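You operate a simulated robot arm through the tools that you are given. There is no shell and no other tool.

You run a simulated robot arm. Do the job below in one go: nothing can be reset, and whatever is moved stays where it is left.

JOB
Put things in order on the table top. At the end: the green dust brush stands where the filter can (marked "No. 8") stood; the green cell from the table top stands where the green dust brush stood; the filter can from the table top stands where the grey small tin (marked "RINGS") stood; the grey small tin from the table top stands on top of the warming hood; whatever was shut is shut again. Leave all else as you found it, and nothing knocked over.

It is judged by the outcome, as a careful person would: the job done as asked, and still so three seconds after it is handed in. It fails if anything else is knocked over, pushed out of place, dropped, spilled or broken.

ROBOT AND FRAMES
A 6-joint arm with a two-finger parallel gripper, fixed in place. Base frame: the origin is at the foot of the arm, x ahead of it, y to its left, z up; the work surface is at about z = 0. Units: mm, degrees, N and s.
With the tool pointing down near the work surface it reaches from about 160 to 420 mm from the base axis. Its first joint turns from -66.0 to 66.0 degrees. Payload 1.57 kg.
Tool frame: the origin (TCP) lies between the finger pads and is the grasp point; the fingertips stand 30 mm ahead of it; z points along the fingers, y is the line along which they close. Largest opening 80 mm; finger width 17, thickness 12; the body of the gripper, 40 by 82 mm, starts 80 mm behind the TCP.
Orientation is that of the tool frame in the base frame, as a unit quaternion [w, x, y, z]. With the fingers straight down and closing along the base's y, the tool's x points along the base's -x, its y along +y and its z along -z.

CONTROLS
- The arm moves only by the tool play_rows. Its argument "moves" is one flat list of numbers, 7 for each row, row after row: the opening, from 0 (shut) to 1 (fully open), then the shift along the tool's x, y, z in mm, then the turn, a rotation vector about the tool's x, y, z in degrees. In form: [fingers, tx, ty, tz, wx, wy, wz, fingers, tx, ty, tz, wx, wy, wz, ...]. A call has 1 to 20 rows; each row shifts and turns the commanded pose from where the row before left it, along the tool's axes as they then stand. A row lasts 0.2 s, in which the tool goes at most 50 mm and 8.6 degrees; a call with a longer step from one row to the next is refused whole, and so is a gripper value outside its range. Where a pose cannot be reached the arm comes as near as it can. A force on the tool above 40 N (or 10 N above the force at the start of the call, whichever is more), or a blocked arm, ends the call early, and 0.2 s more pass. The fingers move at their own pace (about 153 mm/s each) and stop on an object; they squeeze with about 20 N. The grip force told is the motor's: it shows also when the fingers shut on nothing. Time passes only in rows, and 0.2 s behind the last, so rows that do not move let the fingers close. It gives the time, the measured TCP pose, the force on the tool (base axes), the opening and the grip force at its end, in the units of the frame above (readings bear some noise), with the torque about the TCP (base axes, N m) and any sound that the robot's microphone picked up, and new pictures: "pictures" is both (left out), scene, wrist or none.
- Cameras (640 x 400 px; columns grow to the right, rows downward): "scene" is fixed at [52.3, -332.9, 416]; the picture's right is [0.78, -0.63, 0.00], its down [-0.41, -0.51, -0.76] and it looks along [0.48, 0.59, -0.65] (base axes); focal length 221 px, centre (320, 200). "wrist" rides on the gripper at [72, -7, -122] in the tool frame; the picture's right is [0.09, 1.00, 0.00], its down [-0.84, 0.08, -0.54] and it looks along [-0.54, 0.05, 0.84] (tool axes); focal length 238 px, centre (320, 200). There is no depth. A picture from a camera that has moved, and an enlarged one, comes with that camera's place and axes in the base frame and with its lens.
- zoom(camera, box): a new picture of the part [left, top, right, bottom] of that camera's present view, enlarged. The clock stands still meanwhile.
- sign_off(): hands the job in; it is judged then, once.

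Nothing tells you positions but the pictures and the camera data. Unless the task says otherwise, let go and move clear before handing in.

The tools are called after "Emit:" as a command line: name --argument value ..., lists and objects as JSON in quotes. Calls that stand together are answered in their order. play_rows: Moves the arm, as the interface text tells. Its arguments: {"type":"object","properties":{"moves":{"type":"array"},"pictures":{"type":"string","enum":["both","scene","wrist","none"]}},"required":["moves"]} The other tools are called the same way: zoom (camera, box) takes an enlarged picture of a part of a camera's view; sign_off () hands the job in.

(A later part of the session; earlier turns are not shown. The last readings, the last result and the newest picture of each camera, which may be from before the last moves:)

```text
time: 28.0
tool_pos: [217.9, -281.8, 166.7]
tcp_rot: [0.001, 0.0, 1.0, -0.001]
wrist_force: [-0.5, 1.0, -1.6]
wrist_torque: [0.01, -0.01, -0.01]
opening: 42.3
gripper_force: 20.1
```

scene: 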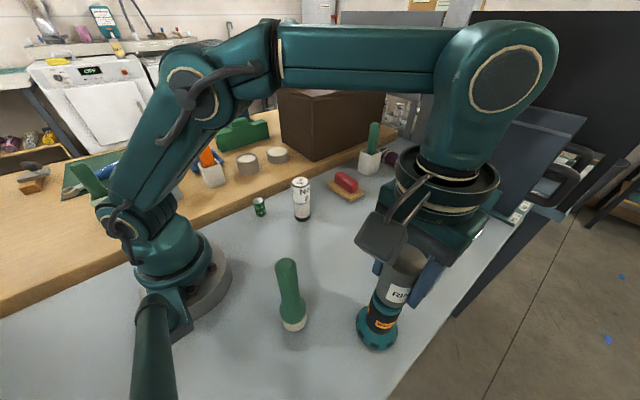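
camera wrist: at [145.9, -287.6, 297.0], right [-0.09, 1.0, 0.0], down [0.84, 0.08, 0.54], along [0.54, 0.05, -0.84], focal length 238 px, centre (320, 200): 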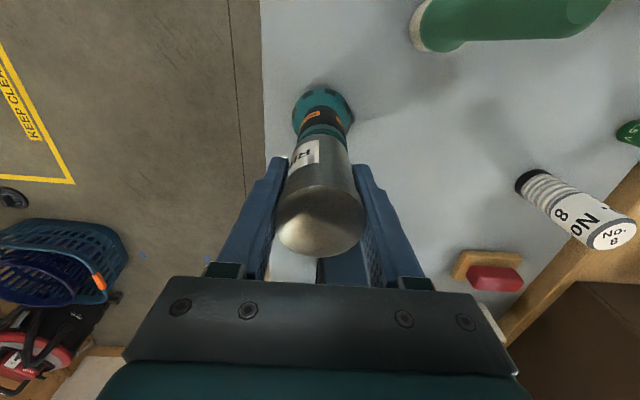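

Emit:
play_rows --moves '[0.3, 0, 0, 1, 0, 0, 0, 0.3, 0, 0, 1, 0, 0, 0, 0.3, 0, 0, 0, 0, 0, 0]' --pictures "none"

Emit:
zoom --camera "scene" --box '[365, 255, 425, 315]'

Emit:
zoom --camera "wrist" --box '[280, 75, 370, 175]'

```text
time: 28.8
tool_pos: [217.3, -280.2, 163.9]
tcp_rot: [0.001, 0.001, 1.0, -0.001]
wrist_force: [-0.5, -1.0, -1.5]
wrist_torque: [0.04, -0.02, -0.01]
opening: 42.3
gripper_force: 20.1
```

```text
6.67 times, centred on (395, 285) of scene
camera zoom: at [52.3, -332.9, 416.0], right [0.78, -0.63, 0.0], down [-0.41, -0.51, -0.76], along [0.48, 0.59, -0.65], focal length 1475 px, centre (-180, -367)
```

zoom: 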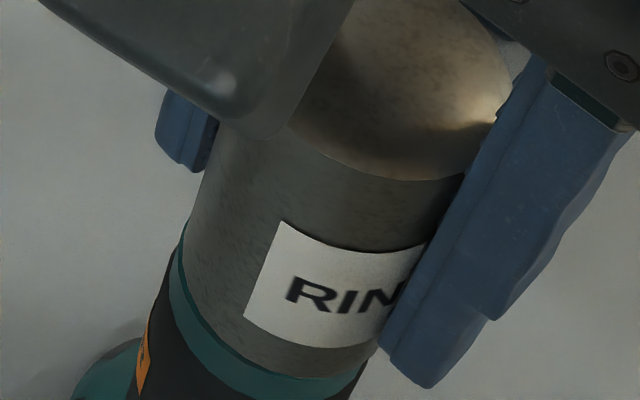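

```text
4.00 times, centred on (325, 125) of wrist
camera zoom: at [145.1, -287.6, 286.5], right [-0.09, 1.0, 0.0], down [0.84, 0.08, 0.54], along [0.54, 0.05, -0.84], focal length 953 px, centre (300, 500)
```

zoom: 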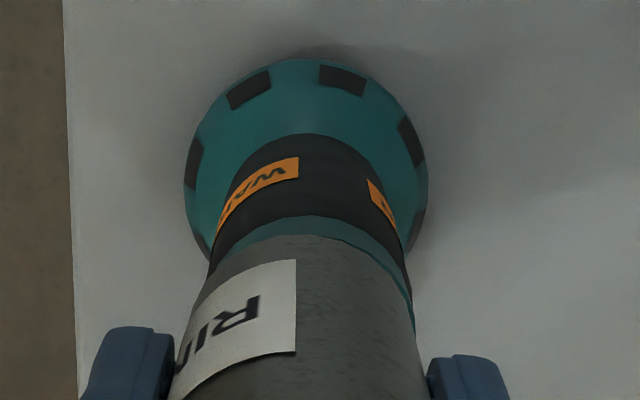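

Still no contact (force is unchanged). I continue down in 1 mm steps.

Emit:
play_rows --moves '[0.3, 0, 0, 1, 0, 0, 0, 0.3, 0, 0, 0, 0, 0, 0, 0.3, 0, 0, 1, 0, 0, 0, 0.3, 0, 0, 0, 0, 0, 0]' --pictures "none"

```text
time: 29.8
tool_pos: [218.2, -282.4, 163.2]
tcp_rot: [0.0, 0.001, 1.0, 0.0]
wrist_force: [0.6, 0.6, -0.9]
wrist_torque: [0.01, 0.0, 0.04]
opening: 42.0
gripper_force: 20.2
```

Emit:
play_rows --moves '[0.3, 0, 0, 1, 0, 0, 0, 0.3, 0, 0, 0, 0, 0, 0, 0.3, 0, 0, 1, 0, 0, 0, 0.3, 0, 0, 0, 0, 0, 0]' --pictures "none"

Emit:
zoom --camera "wrist" --box '[280, 75, 370, 175]'

```text
time: 30.8
tool_pos: [218.2, -281.6, 160.1]
tcp_rot: [0.001, 0.001, 1.0, -0.001]
wrist_force: [0.1, -0.4, -0.8]
wrist_torque: [0.01, 0.01, 0.02]
opening: 42.3
gripper_force: 20.0
```

```text
4.00 times, centred on (325, 125) of wrist
camera zoom: at [145.0, -287.3, 282.1], right [-0.09, 1.0, 0.0], down [0.84, 0.08, 0.54], along [0.54, 0.05, -0.84], focal length 953 px, centre (300, 500)
```

zoom: 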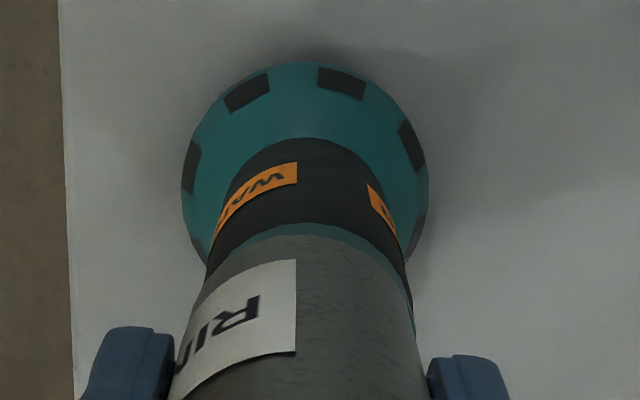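

Emit:
play_rows --moves '[0.3, 0, 0, 1, 0, 0, 0, 0.3, 0, 0, 0, 0, 0, 0, 0.3, 0, 0, 1, 0, 0, 0, 0.3, 0, 0, 0, 0, 0, 0]' --pictures "none"

Emit:
zoom --camera "wrist" --box '[280, 75, 370, 175]'

Emit:
zoom --camera "scene" --box '[365, 255, 425, 315]'

```text
time: 31.8
tool_pos: [217.8, -281.9, 157.2]
tcp_rot: [0.002, 0.001, 1.0, -0.001]
wrist_force: [-0.3, 1.5, 8.6]
wrist_torque: [0.16, -0.03, 0.02]
opening: 42.2
gripper_force: 20.5
```

```text
4.00 times, centred on (325, 125) of wrist
camera zoom: at [145.0, -287.8, 281.1], right [-0.09, 1.0, 0.0], down [0.84, 0.08, 0.54], along [0.54, 0.05, -0.84], focal length 953 px, centre (300, 500)
```

zoom: 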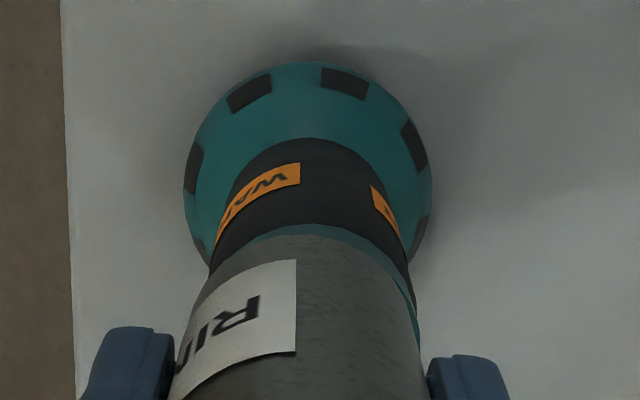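

```text
6.67 times, centred on (395, 285) of scene
camera zoom: at [52.2, -332.9, 416.0], right [0.78, -0.63, 0.0], down [-0.41, -0.51, -0.76], along [0.48, 0.59, -0.65], focal length 1475 px, centre (-180, -367)
```

zoom: 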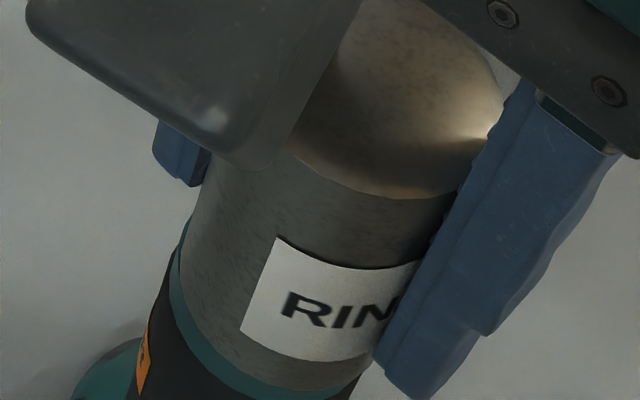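

Contact: the force rose to about 9 N with the tin's base at roughly z=115.5, flat on the cap. I ease off slightly and open the fingers gently.

Emit:
play_rows --moves '[0.3, 0, 0, -0.6, 0, 0, 0, 0.3, 0, 0, 0, 0, 0, 0]' --pictures "none"

```text
time: 32.4
tool_pos: [216.9, -282.6, 159.2]
tcp_rot: [0.001, 0.001, 1.0, 0.0]
wrist_force: [-0.5, -0.3, -1.4]
wrist_torque: [0.0, 0.03, -0.01]
opening: 42.1
gripper_force: 20.2
```

Emit:
play_rows --moves '[0.3, 0, 0, 0.4, 0, 0, 0, 0.3, 0, 0, 0, 0, 0, 0]' --pictures "none"

```text
time: 33.0
tool_pos: [217.9, -282.2, 158.8]
tcp_rot: [0.002, 0.001, 1.0, -0.001]
wrist_force: [-2.0, 3.3, 11.6]
wrist_torque: [0.25, 0.15, 0.02]
opening: 42.1
gripper_force: 20.2
```

Emit:
play_rows --moves '[0.3, 0, 0, -0.3, 0, 0, 0, 0.56, 0, 0, 0, 0, 0, 0, 0.62, 0, 0, 0, 0, 0, 0, 0.75, 0, 0, 0, 0, 0, 0, 1, 0, 0, 0, 0, 0, 0]' --pictures "both"

Emit:
zoom --camera "scene" --box '[345, 235, 445, 355]'

```text
time: 34.2
tool_pos: [217.7, -282.4, 158.0]
tcp_rot: [0.001, 0.001, 1.0, -0.001]
wrist_force: [0.8, 0.5, -0.3]
wrist_torque: [-0.01, 0.01, -0.04]
opening: 79.9
gripper_force: 0.0
camera wrist: at [145.1, -288.1, 280.8], right [-0.09, 1.0, 0.0], down [0.84, 0.08, 0.54], along [0.54, 0.05, -0.84], focal length 238 px, centre (320, 200)
```

scene: 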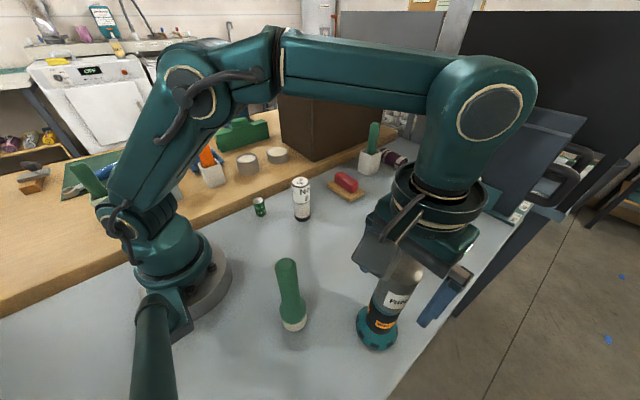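
wrist: 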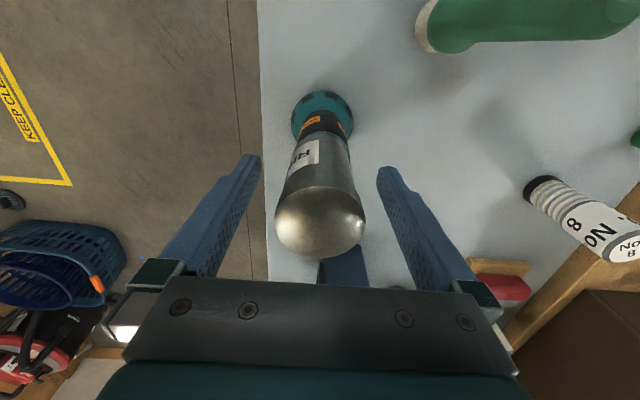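

```text
3.33 times, centred on (395, 295) of scene
camera zoom: at [52.3, -332.9, 416.0], right [0.78, -0.63, 0.0], down [-0.41, -0.51, -0.76], along [0.48, 0.59, -0.65], focal length 738 px, centre (70, -117)
```

zoom: 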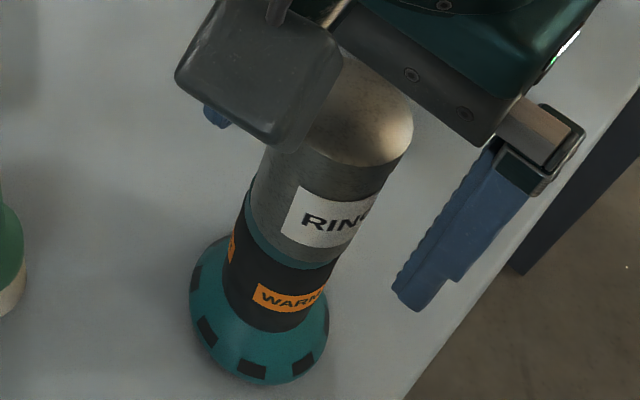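

The tin stands on the hood. I rise straight up and inspect it.

Emit:
play_rows --moves '[1, 0, 0, -10, 0, 0, 0, 1, 0, 0, -25, 0, 0, 0, 1, 0, 0, -30, 0, 0, 0, 1, 0, 0, -30, 0, 0, 0, 1, 0, 0, -5, 0, 0, 0, 1, 0, 0, 0, 0, 0, 0]' --pictures "both"

Emit:
zoom --camera "scene" --box '[345, 235, 445, 355]'

Emit:
zoom --camera "wrist" --box '[270, 70, 370, 190]'

```text
time: 35.6
tool_pos: [208.6, -270.7, 242.8]
tcp_rot: [0.0, 0.001, 1.0, -0.001]
wrist_force: [-0.1, 0.1, 0.3]
wrist_torque: [-0.02, 0.03, -0.05]
opening: 80.2
gripper_force: 0.1
out of reach, approached as far as the arm can: row 4, 5
camera wrist: at [135.6, -275.6, 365.9], right [-0.09, 1.0, 0.0], down [0.84, 0.08, 0.54], along [0.54, 0.05, -0.84], focal length 238 px, centre (320, 200)
```

scene: 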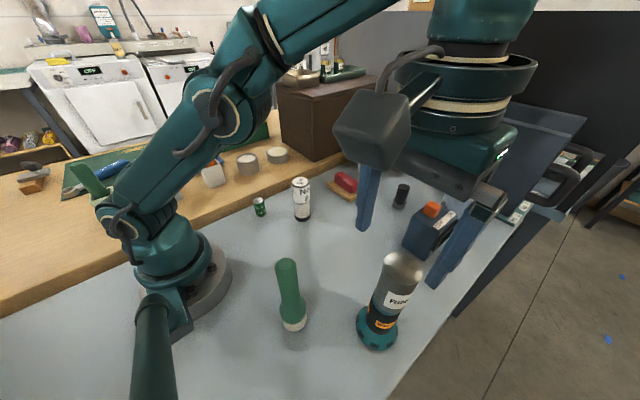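
wrist: 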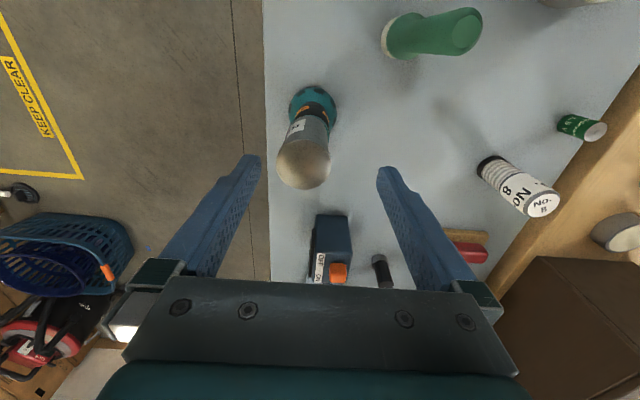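

```text
3.33 times, centred on (395, 295) of scene
camera zoom: at [52.3, -332.9, 416.0], right [0.78, -0.63, 0.0], down [-0.41, -0.51, -0.76], along [0.48, 0.59, -0.65], focal length 738 px, centre (70, -117)
```

zoom: 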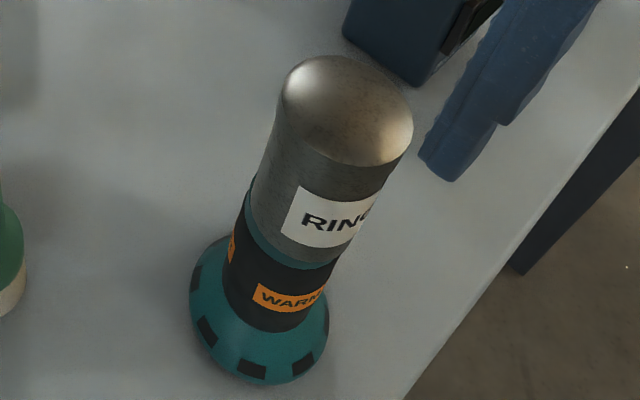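

```text
3.33 times, centred on (320, 130) of wrist
camera zoom: at [135.6, -275.6, 365.9], right [-0.09, 1.0, 0.0], down [0.84, 0.08, 0.54], along [0.54, 0.05, -0.84], focal length 794 px, centre (320, 433)
```

zoom: 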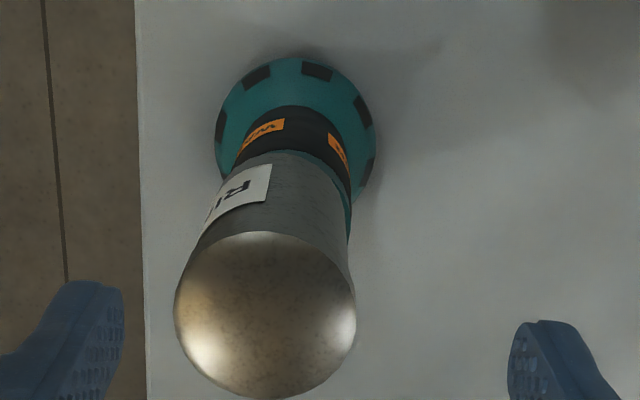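

The tin stands upright and flat on the hood. Now I move away over toward the filter can (about (277,20)), staying high; the last position was near the reach limit, so I go inward first.

Emit:
play_rows --moves '[1, -5, 37.5, 0, 0, 0, 0, 1, -7.5, 37.5, 0, 0, 0, 0, 1, -7.5, 37.5, 0, 0, 0, 0, 1, -7.5, 37.5, 0, 0, 0, 0, 1, -7.5, 37.5, 0, 0, 0, 0, 1, -7.5, 37.5, 0, 0, 0, 0, 1, 0, 0, 0, 0, 0, 0]' --pictures "both"

```text
time: 37.2
tool_pos: [250.9, -43.5, 244.1]
tcp_rot: [0.002, 0.001, 1.0, -0.001]
wrist_force: [-0.8, -0.7, -0.7]
wrist_torque: [0.01, 0.03, 0.01]
opening: 79.5
gripper_force: 0.0
camera wrist: at [177.8, -49.3, 367.2], right [-0.09, 1.0, 0.0], down [0.84, 0.08, 0.54], along [0.54, 0.05, -0.84], focal length 238 px, centre (320, 200)
```

scene: 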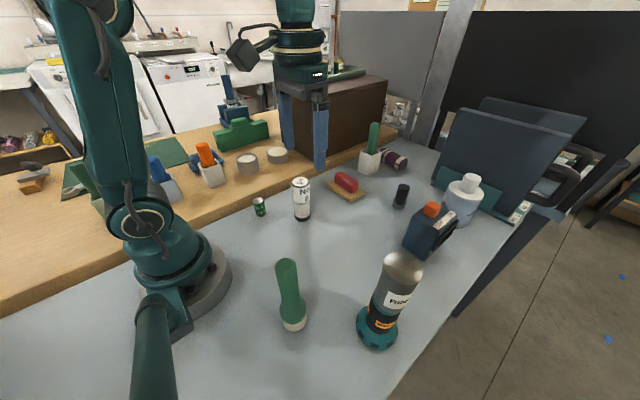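
wrist: 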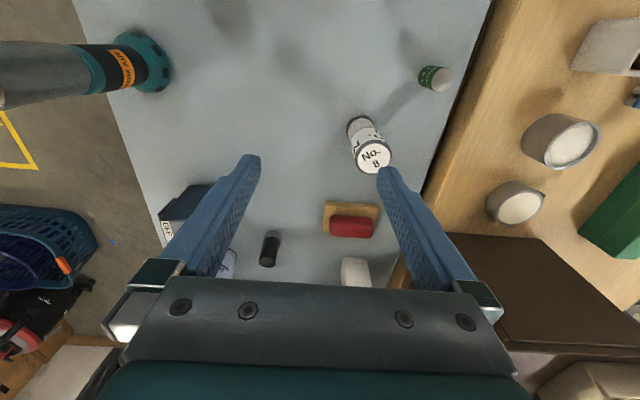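

The tin still stands fine. Now I zoom in to measure the filter can, the cell and their surroundings from this vantage point.

Emit:
zoom --camera "wrist" --box '[330, 50, 470, 190]'

Emit:
zoom --camera "wrist" --box '[330, 100, 410, 180]'

Emit:
zoom --camera "scene" --box '[245, 165, 325, 235]'

```text
2.86 times, centred on (400, 120) of wrist
camera zoom: at [177.8, -49.3, 367.2], right [-0.09, 1.0, 0.0], down [0.84, 0.08, 0.54], along [0.54, 0.05, -0.84], focal length 681 px, centre (91, 429)
```

zoom: 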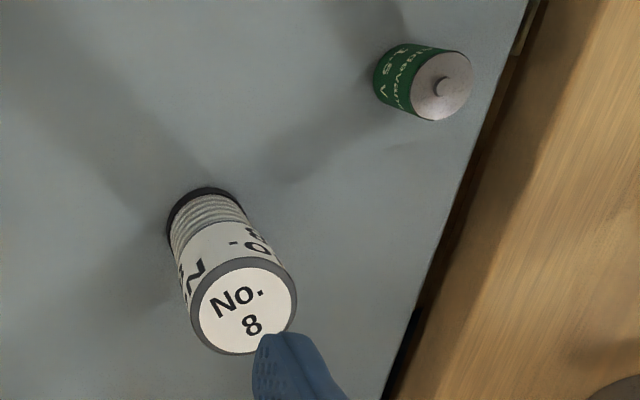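

```text
5.00 times, centred on (370, 140) of wrist
camera zoom: at [177.8, -49.3, 367.2], right [-0.09, 1.0, 0.0], down [0.84, 0.08, 0.54], along [0.54, 0.05, -0.84], focal length 1192 px, centre (70, 500)
```

zoom: 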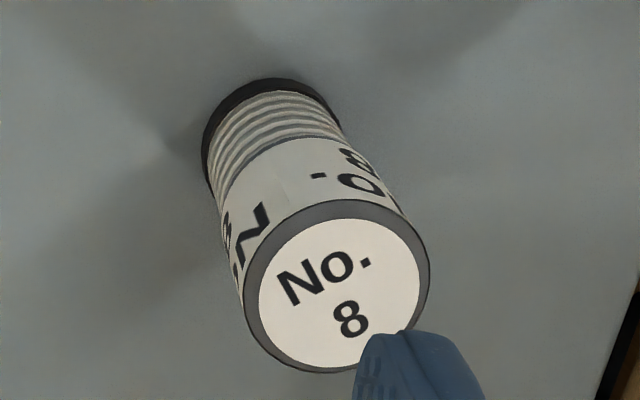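

```text
5.71 times, centred on (285, 200) of scene
camera zoom: at [52.3, -332.9, 416.0], right [0.78, -0.63, 0.0], down [-0.41, -0.51, -0.76], along [0.48, 0.59, -0.65], focal length 1264 px, centre (520, 200)
```

zoom: 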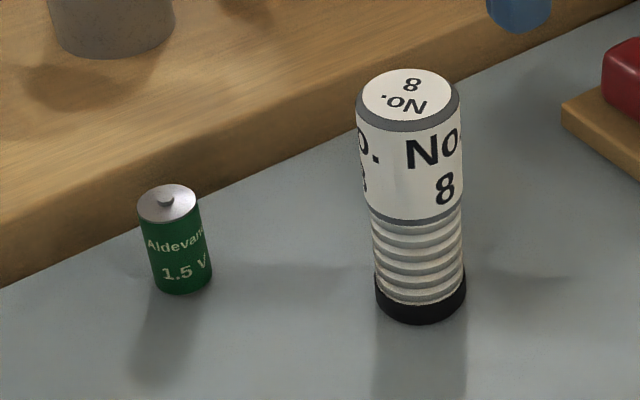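

The can is about 42 mm wide and about 108 mm tall, centred near (279.5,22.5). I move over it and check before descending.

Emit:
play_rows --moves '[1, -14.9, 32.4, 20, 0, 0, 0, 1, -14.8, 32.4, 30, 0, 0, 0, 1, 0, 0, 20, 0, 0, 0, 1, 0, 0, 0, 0, 0, 0, 1, 0, 0, 0, 0, 0, 0]' --pictures "wrist"

Emit:
zoom --camera "wrist" --box '[270, 80, 370, 240]'

```text
time: 38.4
tool_pos: [280.4, 21.5, 177.9]
tcp_rot: [0.001, 0.001, 1.0, -0.002]
wrist_force: [-0.3, 0.5, -0.9]
wrist_torque: [0.0, -0.05, 0.0]
opening: 79.8
gripper_force: 0.1
camera wrist: at [207.9, 15.0, 299.9], right [-0.09, 1.0, 0.0], down [0.84, 0.08, 0.54], along [0.54, 0.05, -0.84], focal length 238 px, centre (320, 200)
```

wrist: 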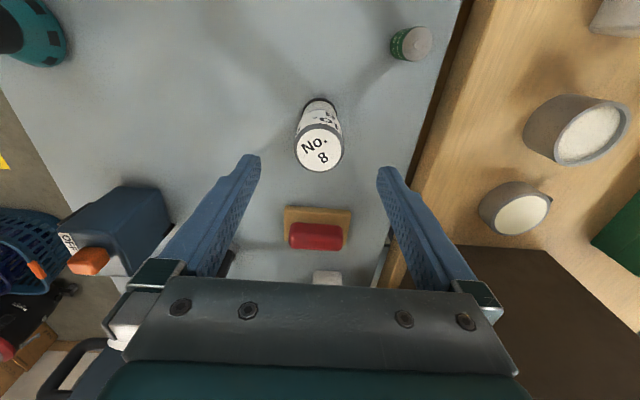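

```text
2.50 times, centred on (320, 160) of wrist
camera zoom: at [207.9, 15.0, 299.9], right [-0.09, 1.0, 0.0], down [0.84, 0.08, 0.54], along [0.54, 0.05, -0.84], focal length 596 px, centre (320, 300)
```

zoom: 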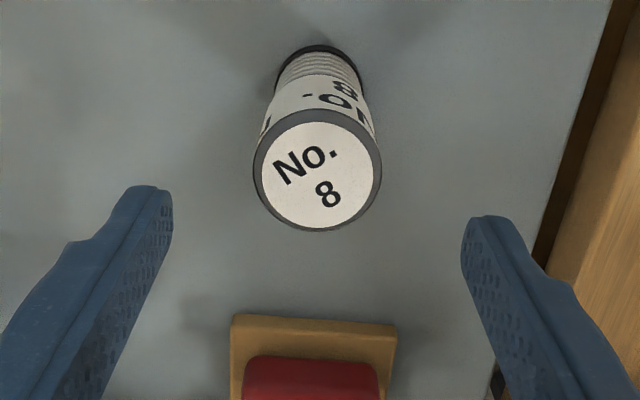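

The can sits right under the tool (about (279.4,21)). I descend around it and stop with the pads near mid-height.

Emit:
play_rows --moves '[1, 0.4, -1, 30, 0, 0, 0, 1, 0, 0, 35, 0, 0, 0, 1, 0, 0, 28, 0, 0, 0, 1, 0, 0, 17, 0, 0, 0, 1, 0, 0, 8, 0, 0, 0, 1, 0, 0, 0, 0, 0, 0]' --pictures "both"

```text
time: 39.8
tool_pos: [280.8, 17.2, 57.0]
tcp_rot: [0.0, 0.001, 1.0, -0.001]
wrist_force: [-0.3, 0.2, 0.0]
wrist_torque: [-0.01, 0.01, -0.01]
opening: 79.8
gripper_force: 0.0
camera wrist: at [208.7, 12.1, 180.0], right [-0.09, 1.0, 0.0], down [0.84, 0.08, 0.54], along [0.54, 0.05, -0.84], focal length 238 px, centre (320, 200)
```

scene: 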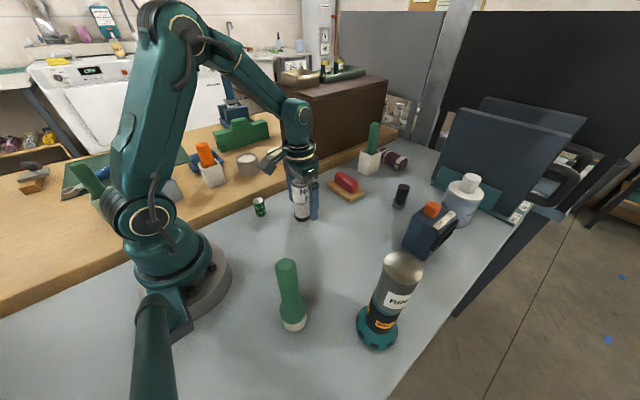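
wrist: 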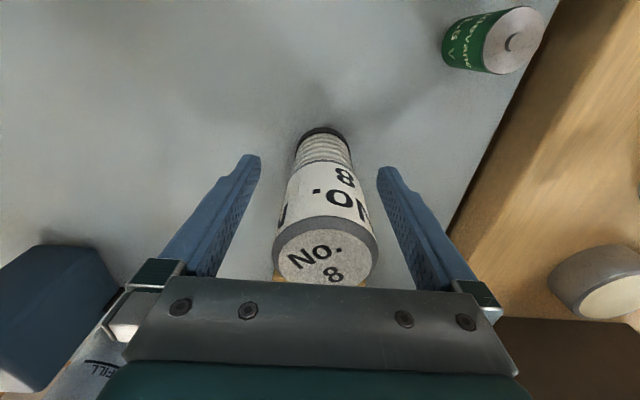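

The can is about 2 mm to +y of the tool centre. I nudge over and close on it.

Emit:
play_rows --moves '[1, 0, 2.2, 0, 0, 0, 0, 0.7, 0, 0, 0, 0, 0, 0, 0.6, 0, 0, 0, 0, 0, 0, 0.3, 0, 0, 0, 0, 0, 0, 0.3, 0, 0, 0, 0, 0, 0]' --pictures "wrist"

```text
time: 41.0
tool_pos: [280.0, 19.5, 57.3]
tcp_rot: [0.001, 0.001, 1.0, -0.001]
wrist_force: [-0.7, 0.5, 0.9]
wrist_torque: [0.06, 0.02, 0.0]
opening: 41.4
gripper_force: 20.3
camera wrist: at [207.8, 14.4, 180.0], right [-0.09, 1.0, 0.0], down [0.84, 0.08, 0.54], along [0.54, 0.05, -0.84], focal length 238 px, centre (320, 200)
```

wrist: 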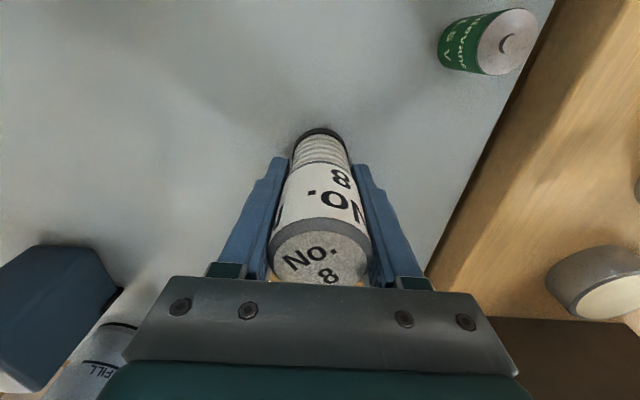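

The can is gripped at its original spot (279.6,21.4). I lift it 60 mm and carry it to above the tin's old spot (299.8,-138.6).

Emit:
play_rows --moves '[0.3, 0, 0, -4, 0, 0, 0, 0.3, 0, 0, -16, 0, 0, 0, 0.3, 0, 0, -20, 0, 0, 0, 0.3, 0, 0, -20, 0, 0, 0, 0.3, -1, -12, 0, 0, 0, 0, 0.3, -3.5, -27, 0, 0, 0, 0, 0.3, -3.5, -27, 0, 0, 0, 0, 0.3, -3.5, -27, 0, 0, 0, 0, 0.3, -3.5, -27, 0, 0, 0, 0, 0.3, -3.5, -27, 0, 0, 0, 0, 0.3, -1.5, -13, 0, 0, 0, 0, 0.3, 0, 0, 0, 0, 0, 0, 0.3, 0, 0, 0, 0, 0, 0]' --pictures "both"

```text
time: 43.8
tool_pos: [298.7, -139.3, 114.9]
tcp_rot: [0.001, 0.001, 1.0, 0.0]
wrist_force: [0.3, 0.1, -1.2]
wrist_torque: [0.0, 0.01, -0.03]
opening: 41.0
gripper_force: 20.2
camera wrist: at [225.9, -145.4, 238.2], right [-0.09, 1.0, 0.0], down [0.84, 0.08, 0.54], along [0.54, 0.05, -0.84], focal length 238 px, centre (320, 200)
```

scene: 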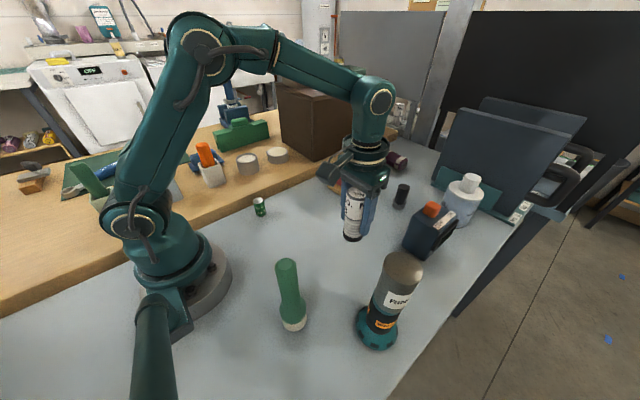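
wrist: 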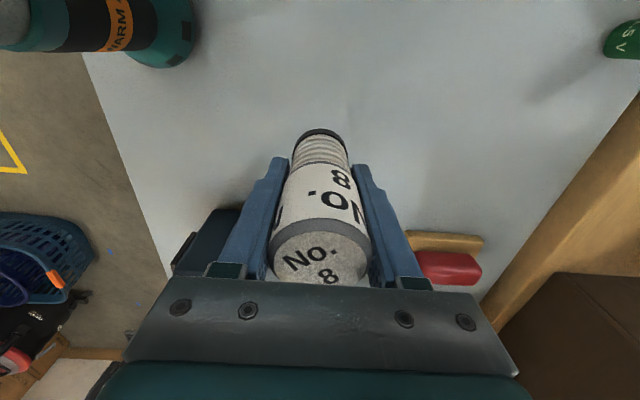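

The can hovers over the tin's old spot. I trim 2 mm in x and lower to just above the table, then feel for contact.

Emit:
play_rows --moves '[0.3, -1.9, 0, 15, 0, 0, 0, 0.3, 0, 0, 20, 0, 0, 0, 0.3, 0, 0, 14, 0, 0, 0, 0.3, 0, 0, 5, 0, 0, 0, 0.3, 0, 0, 0, 0, 0, 0, 0.3, 0, 0, 0, 0, 0, 0]' --pictures "wrist"

```text
time: 45.2
tool_pos: [302.6, -139.8, 62.7]
tcp_rot: [0.0, 0.001, 1.0, 0.0]
wrist_force: [0.0, 1.2, -1.4]
wrist_torque: [0.03, -0.01, 0.03]
opening: 41.2
gripper_force: 19.5
camera wrist: at [229.6, -145.7, 185.1], right [-0.09, 1.0, 0.0], down [0.84, 0.08, 0.54], along [0.54, 0.05, -0.84], focal length 238 px, centre (320, 200)
```

wrist: 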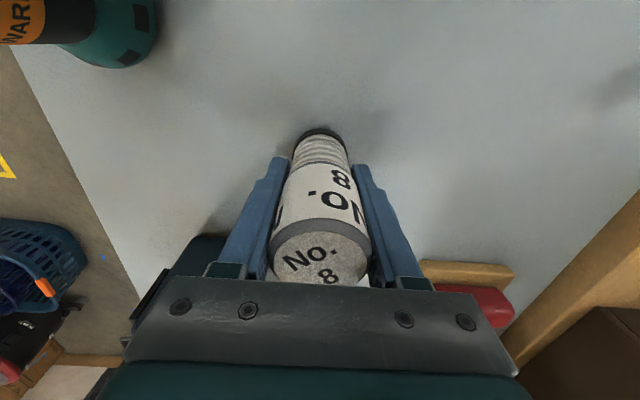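

Emit:
play_rows --moves '[0.3, 1.5, 0, 2, 0, 0, 0, 0.3, 0, 0, 1, 0, 0, 0, 0.3, 0, 0, 0, 0, 0, 0, 0.3, 0, 0, 1, 0, 0, 0, 0.3, 0, 0, 0, 0, 0, 0]' --pictures "none"

```text
time: 46.4
tool_pos: [300.8, -140.4, 57.4]
tcp_rot: [0.001, 0.0, 1.0, -0.001]
wrist_force: [0.3, 0.1, -0.5]
wrist_torque: [-0.02, -0.01, -0.02]
opening: 41.2
gripper_force: 20.0
```

Emit:
play_rows --moves '[0.3, 0, 0, 0.6, 0, 0, 0, 0.3, 0, 0, 0, 0, 0, 0, 0.3, 0, 0, 0.6, 0, 0, 0, 0.3, 0, 0, 0, 0, 0, 0]' --pictures "wrist"

```text
time: 47.4
tool_pos: [301.7, -139.6, 56.7]
tcp_rot: [0.001, 0.001, 1.0, -0.001]
wrist_force: [-2.5, 2.4, 9.4]
wrist_torque: [0.16, 0.15, 0.02]
opening: 41.2
gripper_force: 19.9
camera wrist: at [227.6, -145.0, 179.9], right [-0.09, 1.0, 0.0], down [0.84, 0.08, 0.54], along [0.54, 0.05, -0.84], focal length 238 px, centre (320, 200)
```

wrist: 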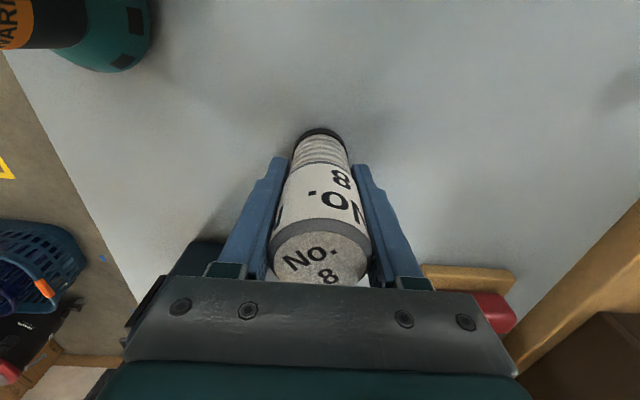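

The can touches the table at (299.6,-138). I ease off a little and release.

Emit:
play_rows --moves '[0.3, 0, 0, -0.3, 0, 0, 0, 0.56, 0, 0, 0, 0, 0, 0, 0.65, 0, 0, 0, 0, 0, 0, 1, 0, 0, 0, 0, 0, 0, 1, 0, 0, 0, 0, 0, 0]' --pictures "wrist"

```text
time: 48.6
tool_pos: [301.0, -139.5, 57.5]
tcp_rot: [0.001, 0.001, 1.0, -0.001]
wrist_force: [0.7, -0.2, -0.1]
wrist_torque: [0.05, -0.02, 0.0]
opening: 80.0
gripper_force: 0.0
camera wrist: at [227.6, -145.5, 180.3], right [-0.09, 1.0, 0.0], down [0.84, 0.08, 0.54], along [0.54, 0.05, -0.84], focal length 238 px, centre (320, 200)
```

wrist: 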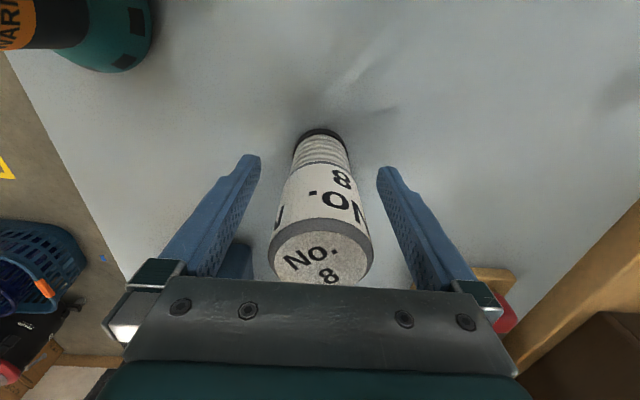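

The can stands on its new spot. I rise clear and then go look at the brush from above.

Emit:
play_rows --moves '[1, 0, 0, -20, 0, 0, 0, 1, 0, 0, -38, 0, 0, 0, 1, 0, 0, -38, 0, 0, 0, 1, 0, 0, -37, 0, 0, 0, 1, 32.5, -4, -17.5, 0, 0, 0, 1, 32.5, -4, -17.5, 0, 0, 0, 1, 32.5, -4, -17.5, 0, 0, 0, 1, 32.5, -4, -17.5, 0, 0, 0, 1, 0, 0, 0, 0, 0, 0, 1, 0, 0, 0, 0, 0, 0]' --pictures "both"

Emit:
zoom --camera "wrist" --box '[200, 0, 440, 160]'

Emit:
zoom --camera "scene" --box '[250, 240, 340, 340]'

```text
time: 50.8
tool_pos: [170.3, -155.2, 263.3]
tcp_rot: [0.001, 0.001, 1.0, -0.001]
wrist_force: [-0.1, 0.2, -1.3]
wrist_torque: [0.02, 0.04, -0.02]
opening: 80.2
gripper_force: 0.1
camera wrist: at [97.1, -162.1, 386.2], right [-0.09, 1.0, 0.0], down [0.84, 0.08, 0.54], along [0.54, 0.05, -0.84], focal length 238 px, centre (320, 200)
```

scene: 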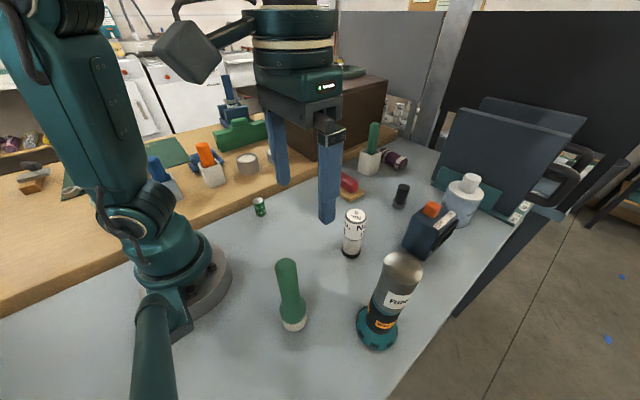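
wrist: 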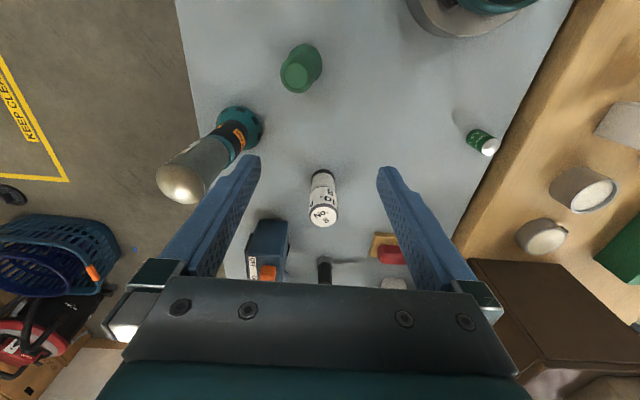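

```text
2.50 times, centred on (320, 80) of wrist
camera zoom: at [97.1, -162.1, 386.2], right [-0.09, 1.0, 0.0], down [0.84, 0.08, 0.54], along [0.54, 0.05, -0.84], focal length 596 px, centre (320, 500)
```

zoom: 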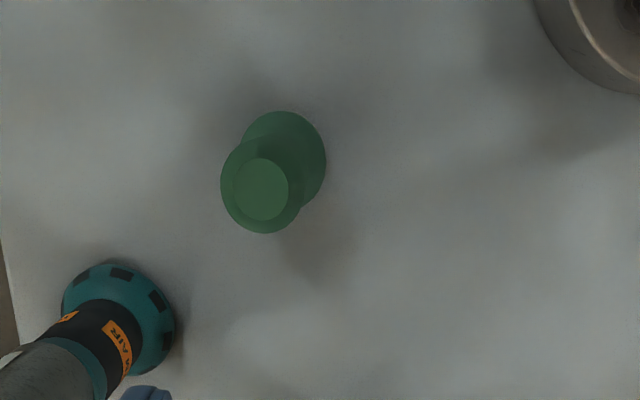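

```text
4.00 times, centred on (295, 290) of scene
camera zoom: at [52.2, -332.9, 416.0], right [0.78, -0.63, 0.0], down [-0.41, -0.51, -0.76], along [0.48, 0.59, -0.65], focal length 885 px, centre (420, -160)
```

zoom: 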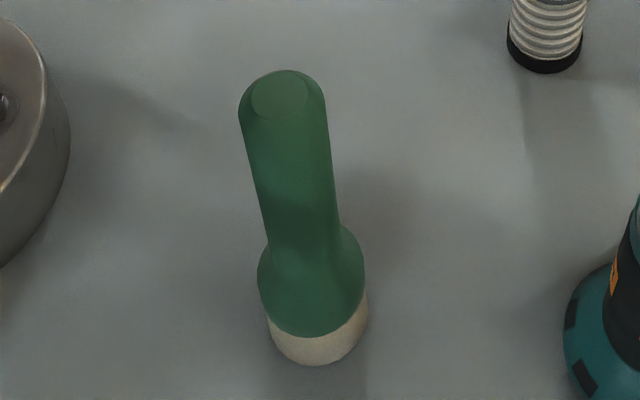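

The brush is about 170 mm tall, its handle about 27 mm wide, standing at about (118,-180). I move above it and check the alignment.

Emit:
play_rows --moves '[1, 25.5, -12.5, 0, 0, 0, 0, 1, 25.5, -12.5, 0, 0, 0, 0, 1, 0, 0, 25, 0, 0, 0, 1, 0, 0, 18, 0, 0, 0, 1, 0, 0, 0, 0, 0, 0, 1, 0, 0, 0, 0, 0, 0]' --pictures "both"

Emit:
zoom --camera "wrist" --box '[260, 80, 380, 200]'

```text
time: 52.2
tool_pos: [119.1, -179.6, 218.8]
tcp_rot: [0.001, 0.002, 1.0, -0.001]
wrist_force: [0.0, 0.0, -0.4]
wrist_torque: [-0.02, -0.02, 0.0]
opening: 80.3
gripper_force: 0.1
camera wrist: at [47.1, -186.1, 340.7], right [-0.09, 1.0, 0.0], down [0.84, 0.08, 0.54], along [0.54, 0.05, -0.84], focal length 238 px, centre (320, 200)
```

scene: 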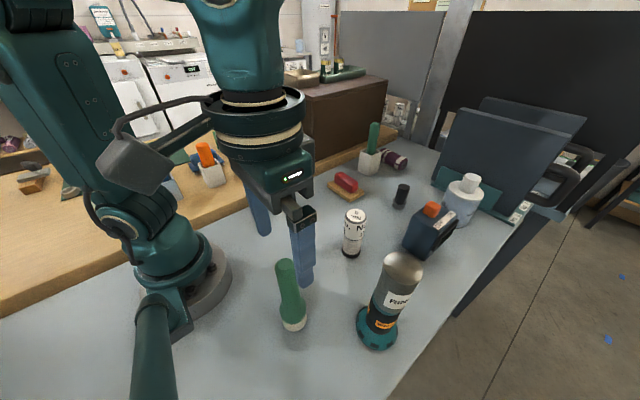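
wrist: 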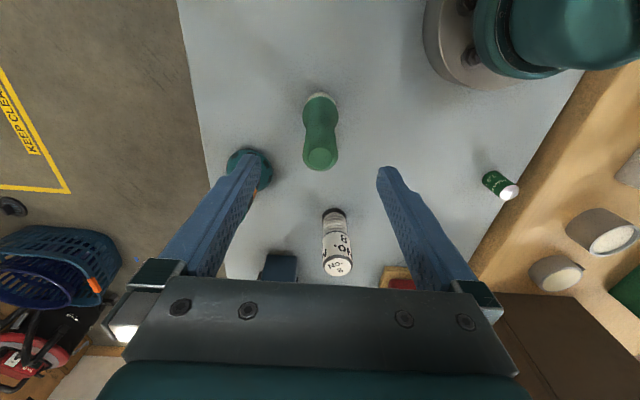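

```text
3.33 times, centred on (320, 140) of wrist
camera zoom: at [47.1, -186.1, 340.7], right [-0.09, 1.0, 0.0], down [0.84, 0.08, 0.54], along [0.54, 0.05, -0.84], focal length 794 px, centre (320, 400)
```

zoom: 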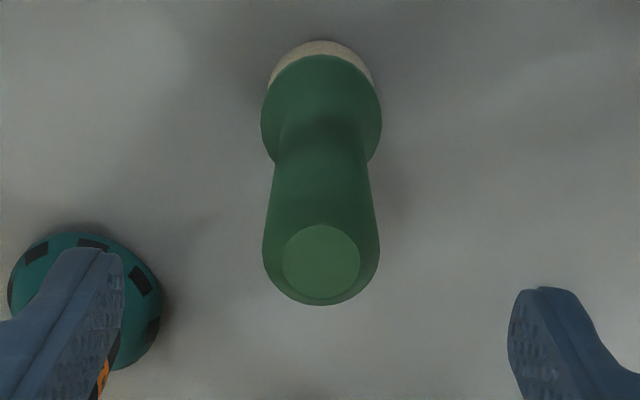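

The brush is right under the tool. I descend over the handle to TCP z≈110, keeping the gripper body above the handle top.

Emit:
play_rows --moves '[1, 0, 0, 30, 0, 0, 0, 1, 0, 0, 32, 0, 0, 0, 1, 0, 0, 24, 0, 0, 0, 1, 0, 0, 14, 0, 0, 0, 1, 0, 0, 6, 0, 0, 0, 1, 0, 0, 0, 0, 0, 0, 1, 0, 0, 0, 0, 0, 0]' --pictures "both"

```text
time: 53.8
tool_pos: [121.0, -179.0, 113.6]
tcp_rot: [0.001, 0.001, 1.0, -0.001]
wrist_force: [0.3, -0.8, -0.4]
wrist_torque: [0.01, -0.01, 0.0]
opening: 80.1
gripper_force: 0.0
camera wrist: at [48.1, -185.7, 235.1], right [-0.09, 1.0, 0.0], down [0.84, 0.08, 0.54], along [0.54, 0.05, -0.84], focal length 238 px, centre (320, 200)
```

scene: 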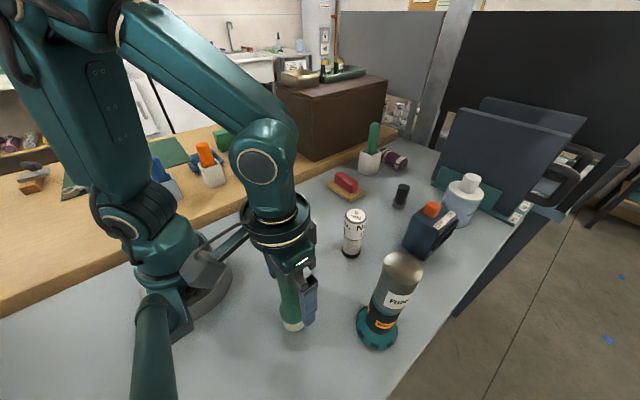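
wrist: 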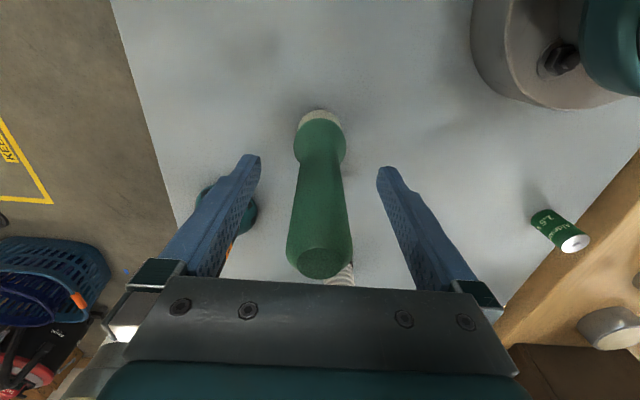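

The handle is centred between the fingers. I close slowly on it.

Emit:
play_rows --moves '[0.6, 0, 0, 0, 0, 0, 0, 0.45, 0, 0, 0, 0, 0, 0, 0.38, 0, 0, 0, 0, 0, 0, 0.33, 0, 0, 0, 0, 0, 0, 0.2, 0, 0, 0, 0, 0, 0, 0.15, 0, 0, 0, 0, 0, 0]' --pictures "wrist"

```text
time: 55.2
tool_pos: [121.6, -179.0, 112.3]
tcp_rot: [0.001, 0.001, 1.0, -0.001]
wrist_force: [0.3, 0.0, -0.5]
wrist_torque: [-0.05, -0.01, 0.02]
opening: 26.8
gripper_force: 20.0
camera wrist: at [48.1, -185.7, 235.2], right [-0.09, 1.0, 0.0], down [0.84, 0.08, 0.54], along [0.54, 0.05, -0.84], focal length 238 px, centre (320, 200)
```

wrist: 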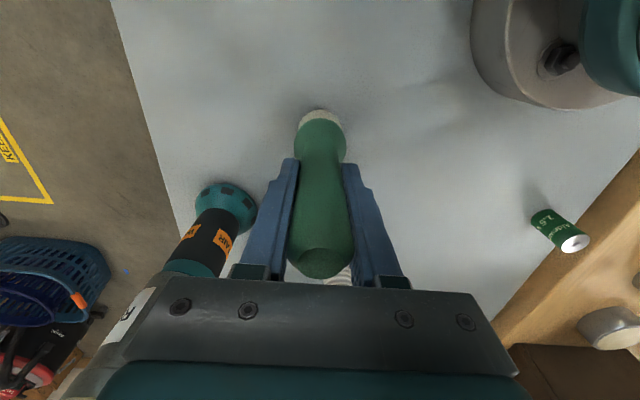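

The brush handle is held. I lift it 60 mm and carry it toward the can's old spot (279.6,21.4).

Emit:
play_rows --moves '[0.15, 0, 0, -4, 0, 0, 0, 0.15, 0, 0, -16, 0, 0, 0, 0.15, 0, 0, -20, 0, 0, 0, 0.15, 0, 0, -20, 0, 0, 0, 0.15, -8, 10, 0, 0, 0, 0, 0.15, -16, 20, 0, 0, 0, 0, 0.15, -18, 22, 0, 0, 0, 0, 0.15, -18, 22, 0, 0, 0, 0, 0.15, -18, 22, 0, 0, 0, 0, 0.15, -18, 22, 0, 0, 0, 0, 0.15, -18, 22, 0, 0, 0, 0, 0.15, -18, 22, 0, 0, 0, 0, 0.15, -16, 20, 0, 0, 0, 0, 0.15, -13, 18, 0, 0, 0, 0, 0.15, 0, 0, 0, 0, 0, 0, 0.15, 0, 0, 0, 0, 0, 0]' --pictures "both"

```text
time: 58.6
tool_pos: [278.8, 20.3, 170.6]
tcp_rot: [0.001, 0.0, 1.0, -0.001]
wrist_force: [0.6, 0.1, -0.4]
wrist_torque: [-0.01, 0.04, 0.01]
opening: 26.7
gripper_force: 20.6
camera wrist: at [207.0, 13.7, 293.8], right [-0.09, 1.0, 0.0], down [0.84, 0.08, 0.54], along [0.54, 0.05, -0.84], focal length 238 px, centre (320, 200)
```

scene: 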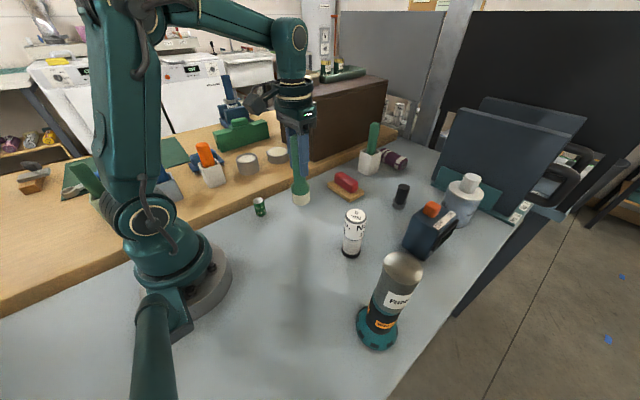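
wrist: 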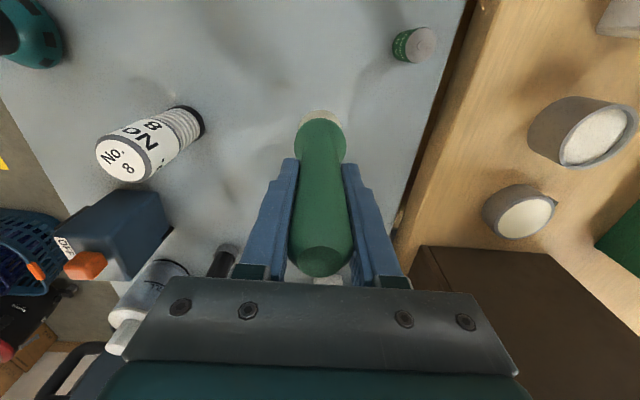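

I trim the position by 2 mm and lower the brush to just above the table.

Emit:
play_rows --moves '[0.15, -2, 0.7, 15, 0, 0, 0, 0.15, 0, 0, 20, 0, 0, 0, 0.15, 0, 0, 14, 0, 0, 0, 0.15, 0, 0, 4, 0, 0, 0, 0.15, 0, 0, 0, 0, 0, 0, 0.15, 0, 0, 0, 0, 0, 0]' --pictures "both"

```text
time: 60.0
tool_pos: [281.6, 19.9, 116.4]
tcp_rot: [0.0, 0.001, 1.0, -0.001]
wrist_force: [-0.5, -0.9, -1.0]
wrist_torque: [0.01, 0.01, 0.03]
opening: 26.6
gripper_force: 20.1
camera wrist: at [208.7, 13.1, 239.2], right [-0.09, 1.0, 0.0], down [0.84, 0.08, 0.54], along [0.54, 0.05, -0.84], focal length 238 px, centre (320, 200)
```

scene: 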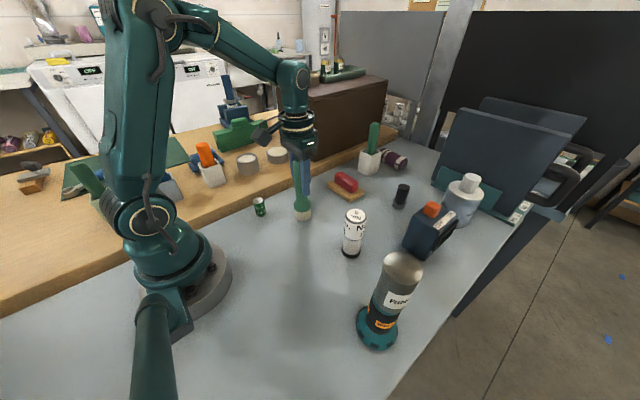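
wrist: 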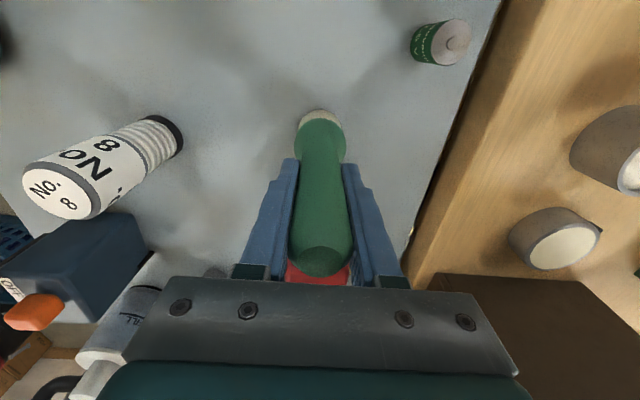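

Emit:
play_rows --moves '[0.15, 0, 1, 1.5, 0, 0, 0, 0.15, 0, 0, 1, 0, 0, 0, 0.15, 0, 0, 0, 0, 0, 0, 0.15, 0, 0, 0.7, 0, 0, 0, 0.15, 0, 0, 0, 0, 0, 0]' --pictures "none"

```text
time: 61.2
tool_pos: [283.0, 21.2, 115.3]
tcp_rot: [0.002, 0.001, 1.0, -0.001]
wrist_force: [0.7, -0.1, -0.4]
wrist_torque: [0.0, -0.01, 0.0]
opening: 26.6
gripper_force: 20.3
```

Emit:
play_rows --moves '[0.15, 0, 0, 0.6, 0, 0, 0, 0.15, 0, 0, 0, 0, 0, 0, 0.15, 0, 0, 0.6, 0, 0, 0, 0.15, 0, 0, 0, 0, 0, 0]' --pictures "wrist"

```text
time: 62.2
tool_pos: [283.1, 22.7, 114.5]
tcp_rot: [0.001, 0.002, 1.0, -0.001]
wrist_force: [0.7, 0.1, -0.7]
wrist_torque: [-0.01, 0.04, 0.02]
opening: 26.7
gripper_force: 19.8
camera wrist: at [209.9, 15.4, 236.6], right [-0.09, 1.0, 0.0], down [0.84, 0.08, 0.54], along [0.54, 0.05, -0.84], focal length 238 px, centre (320, 200)
```

wrist: 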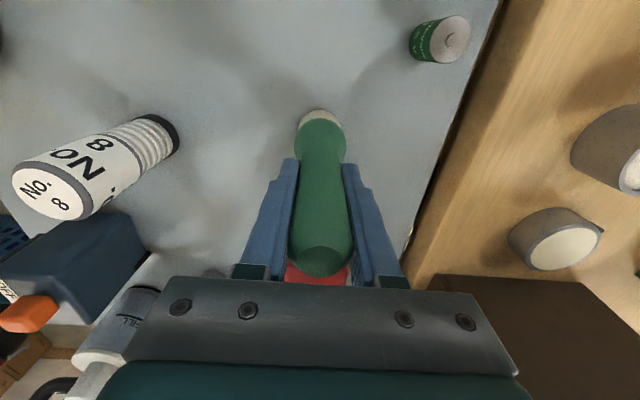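

Emit:
play_rows --moves '[0.15, 0.7, -0.8, 0.6, 0, 0, 0, 0.15, 0, 0, 0, 0, 0, 0, 0.15, 0, 0, 0.6, 0, 0, 0, 0.15, 0, 0, 0, 0, 0, 0]' --pictures "none"

```text
time: 63.2
tool_pos: [281.8, 20.0, 112.1]
tcp_rot: [0.002, 0.0, 1.0, -0.001]
wrist_force: [2.1, 2.4, 10.0]
wrist_torque: [0.32, -0.07, -0.04]
opening: 26.6
gripper_force: 20.1
```

Contact with the table. I ease off slightly and open gently.

Emit:
play_rows --moves '[0.15, 0, 0, -0.3, 0, 0, 0, 0.36, 0, 0, 0, 0, 0, 0, 0.42, 0, 0, 0, 0, 0, 0, 0.6, 0, 0, 0, 0, 0, 0, 1, 0, 0, 0, 0, 0, 0, 1, 0, 0, 0, 0, 0, 0]' --pictures "both"

```text
time: 64.6
tool_pos: [282.0, 19.0, 112.1]
tcp_rot: [0.001, 0.0, 1.0, -0.001]
wrist_force: [-0.3, -0.6, -0.6]
wrist_torque: [-0.01, -0.03, -0.01]
opening: 80.1
gripper_force: 0.0
camera wrist: at [208.9, 13.7, 235.3], right [-0.09, 1.0, 0.0], down [0.84, 0.08, 0.54], along [0.54, 0.05, -0.84], focal length 238 px, centre (320, 200)
```

scene: 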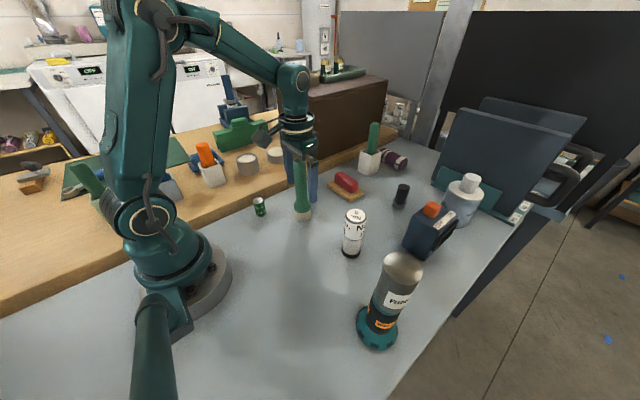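
wrist: 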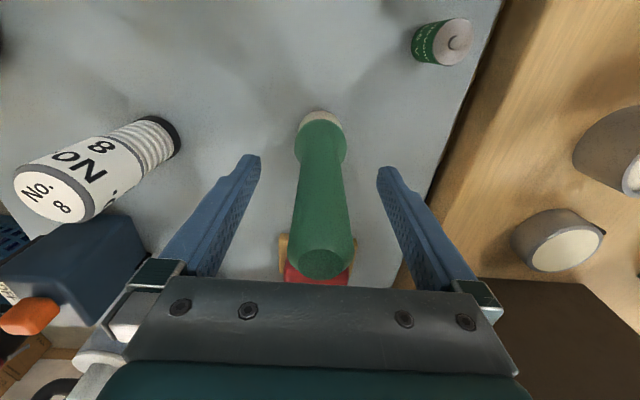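

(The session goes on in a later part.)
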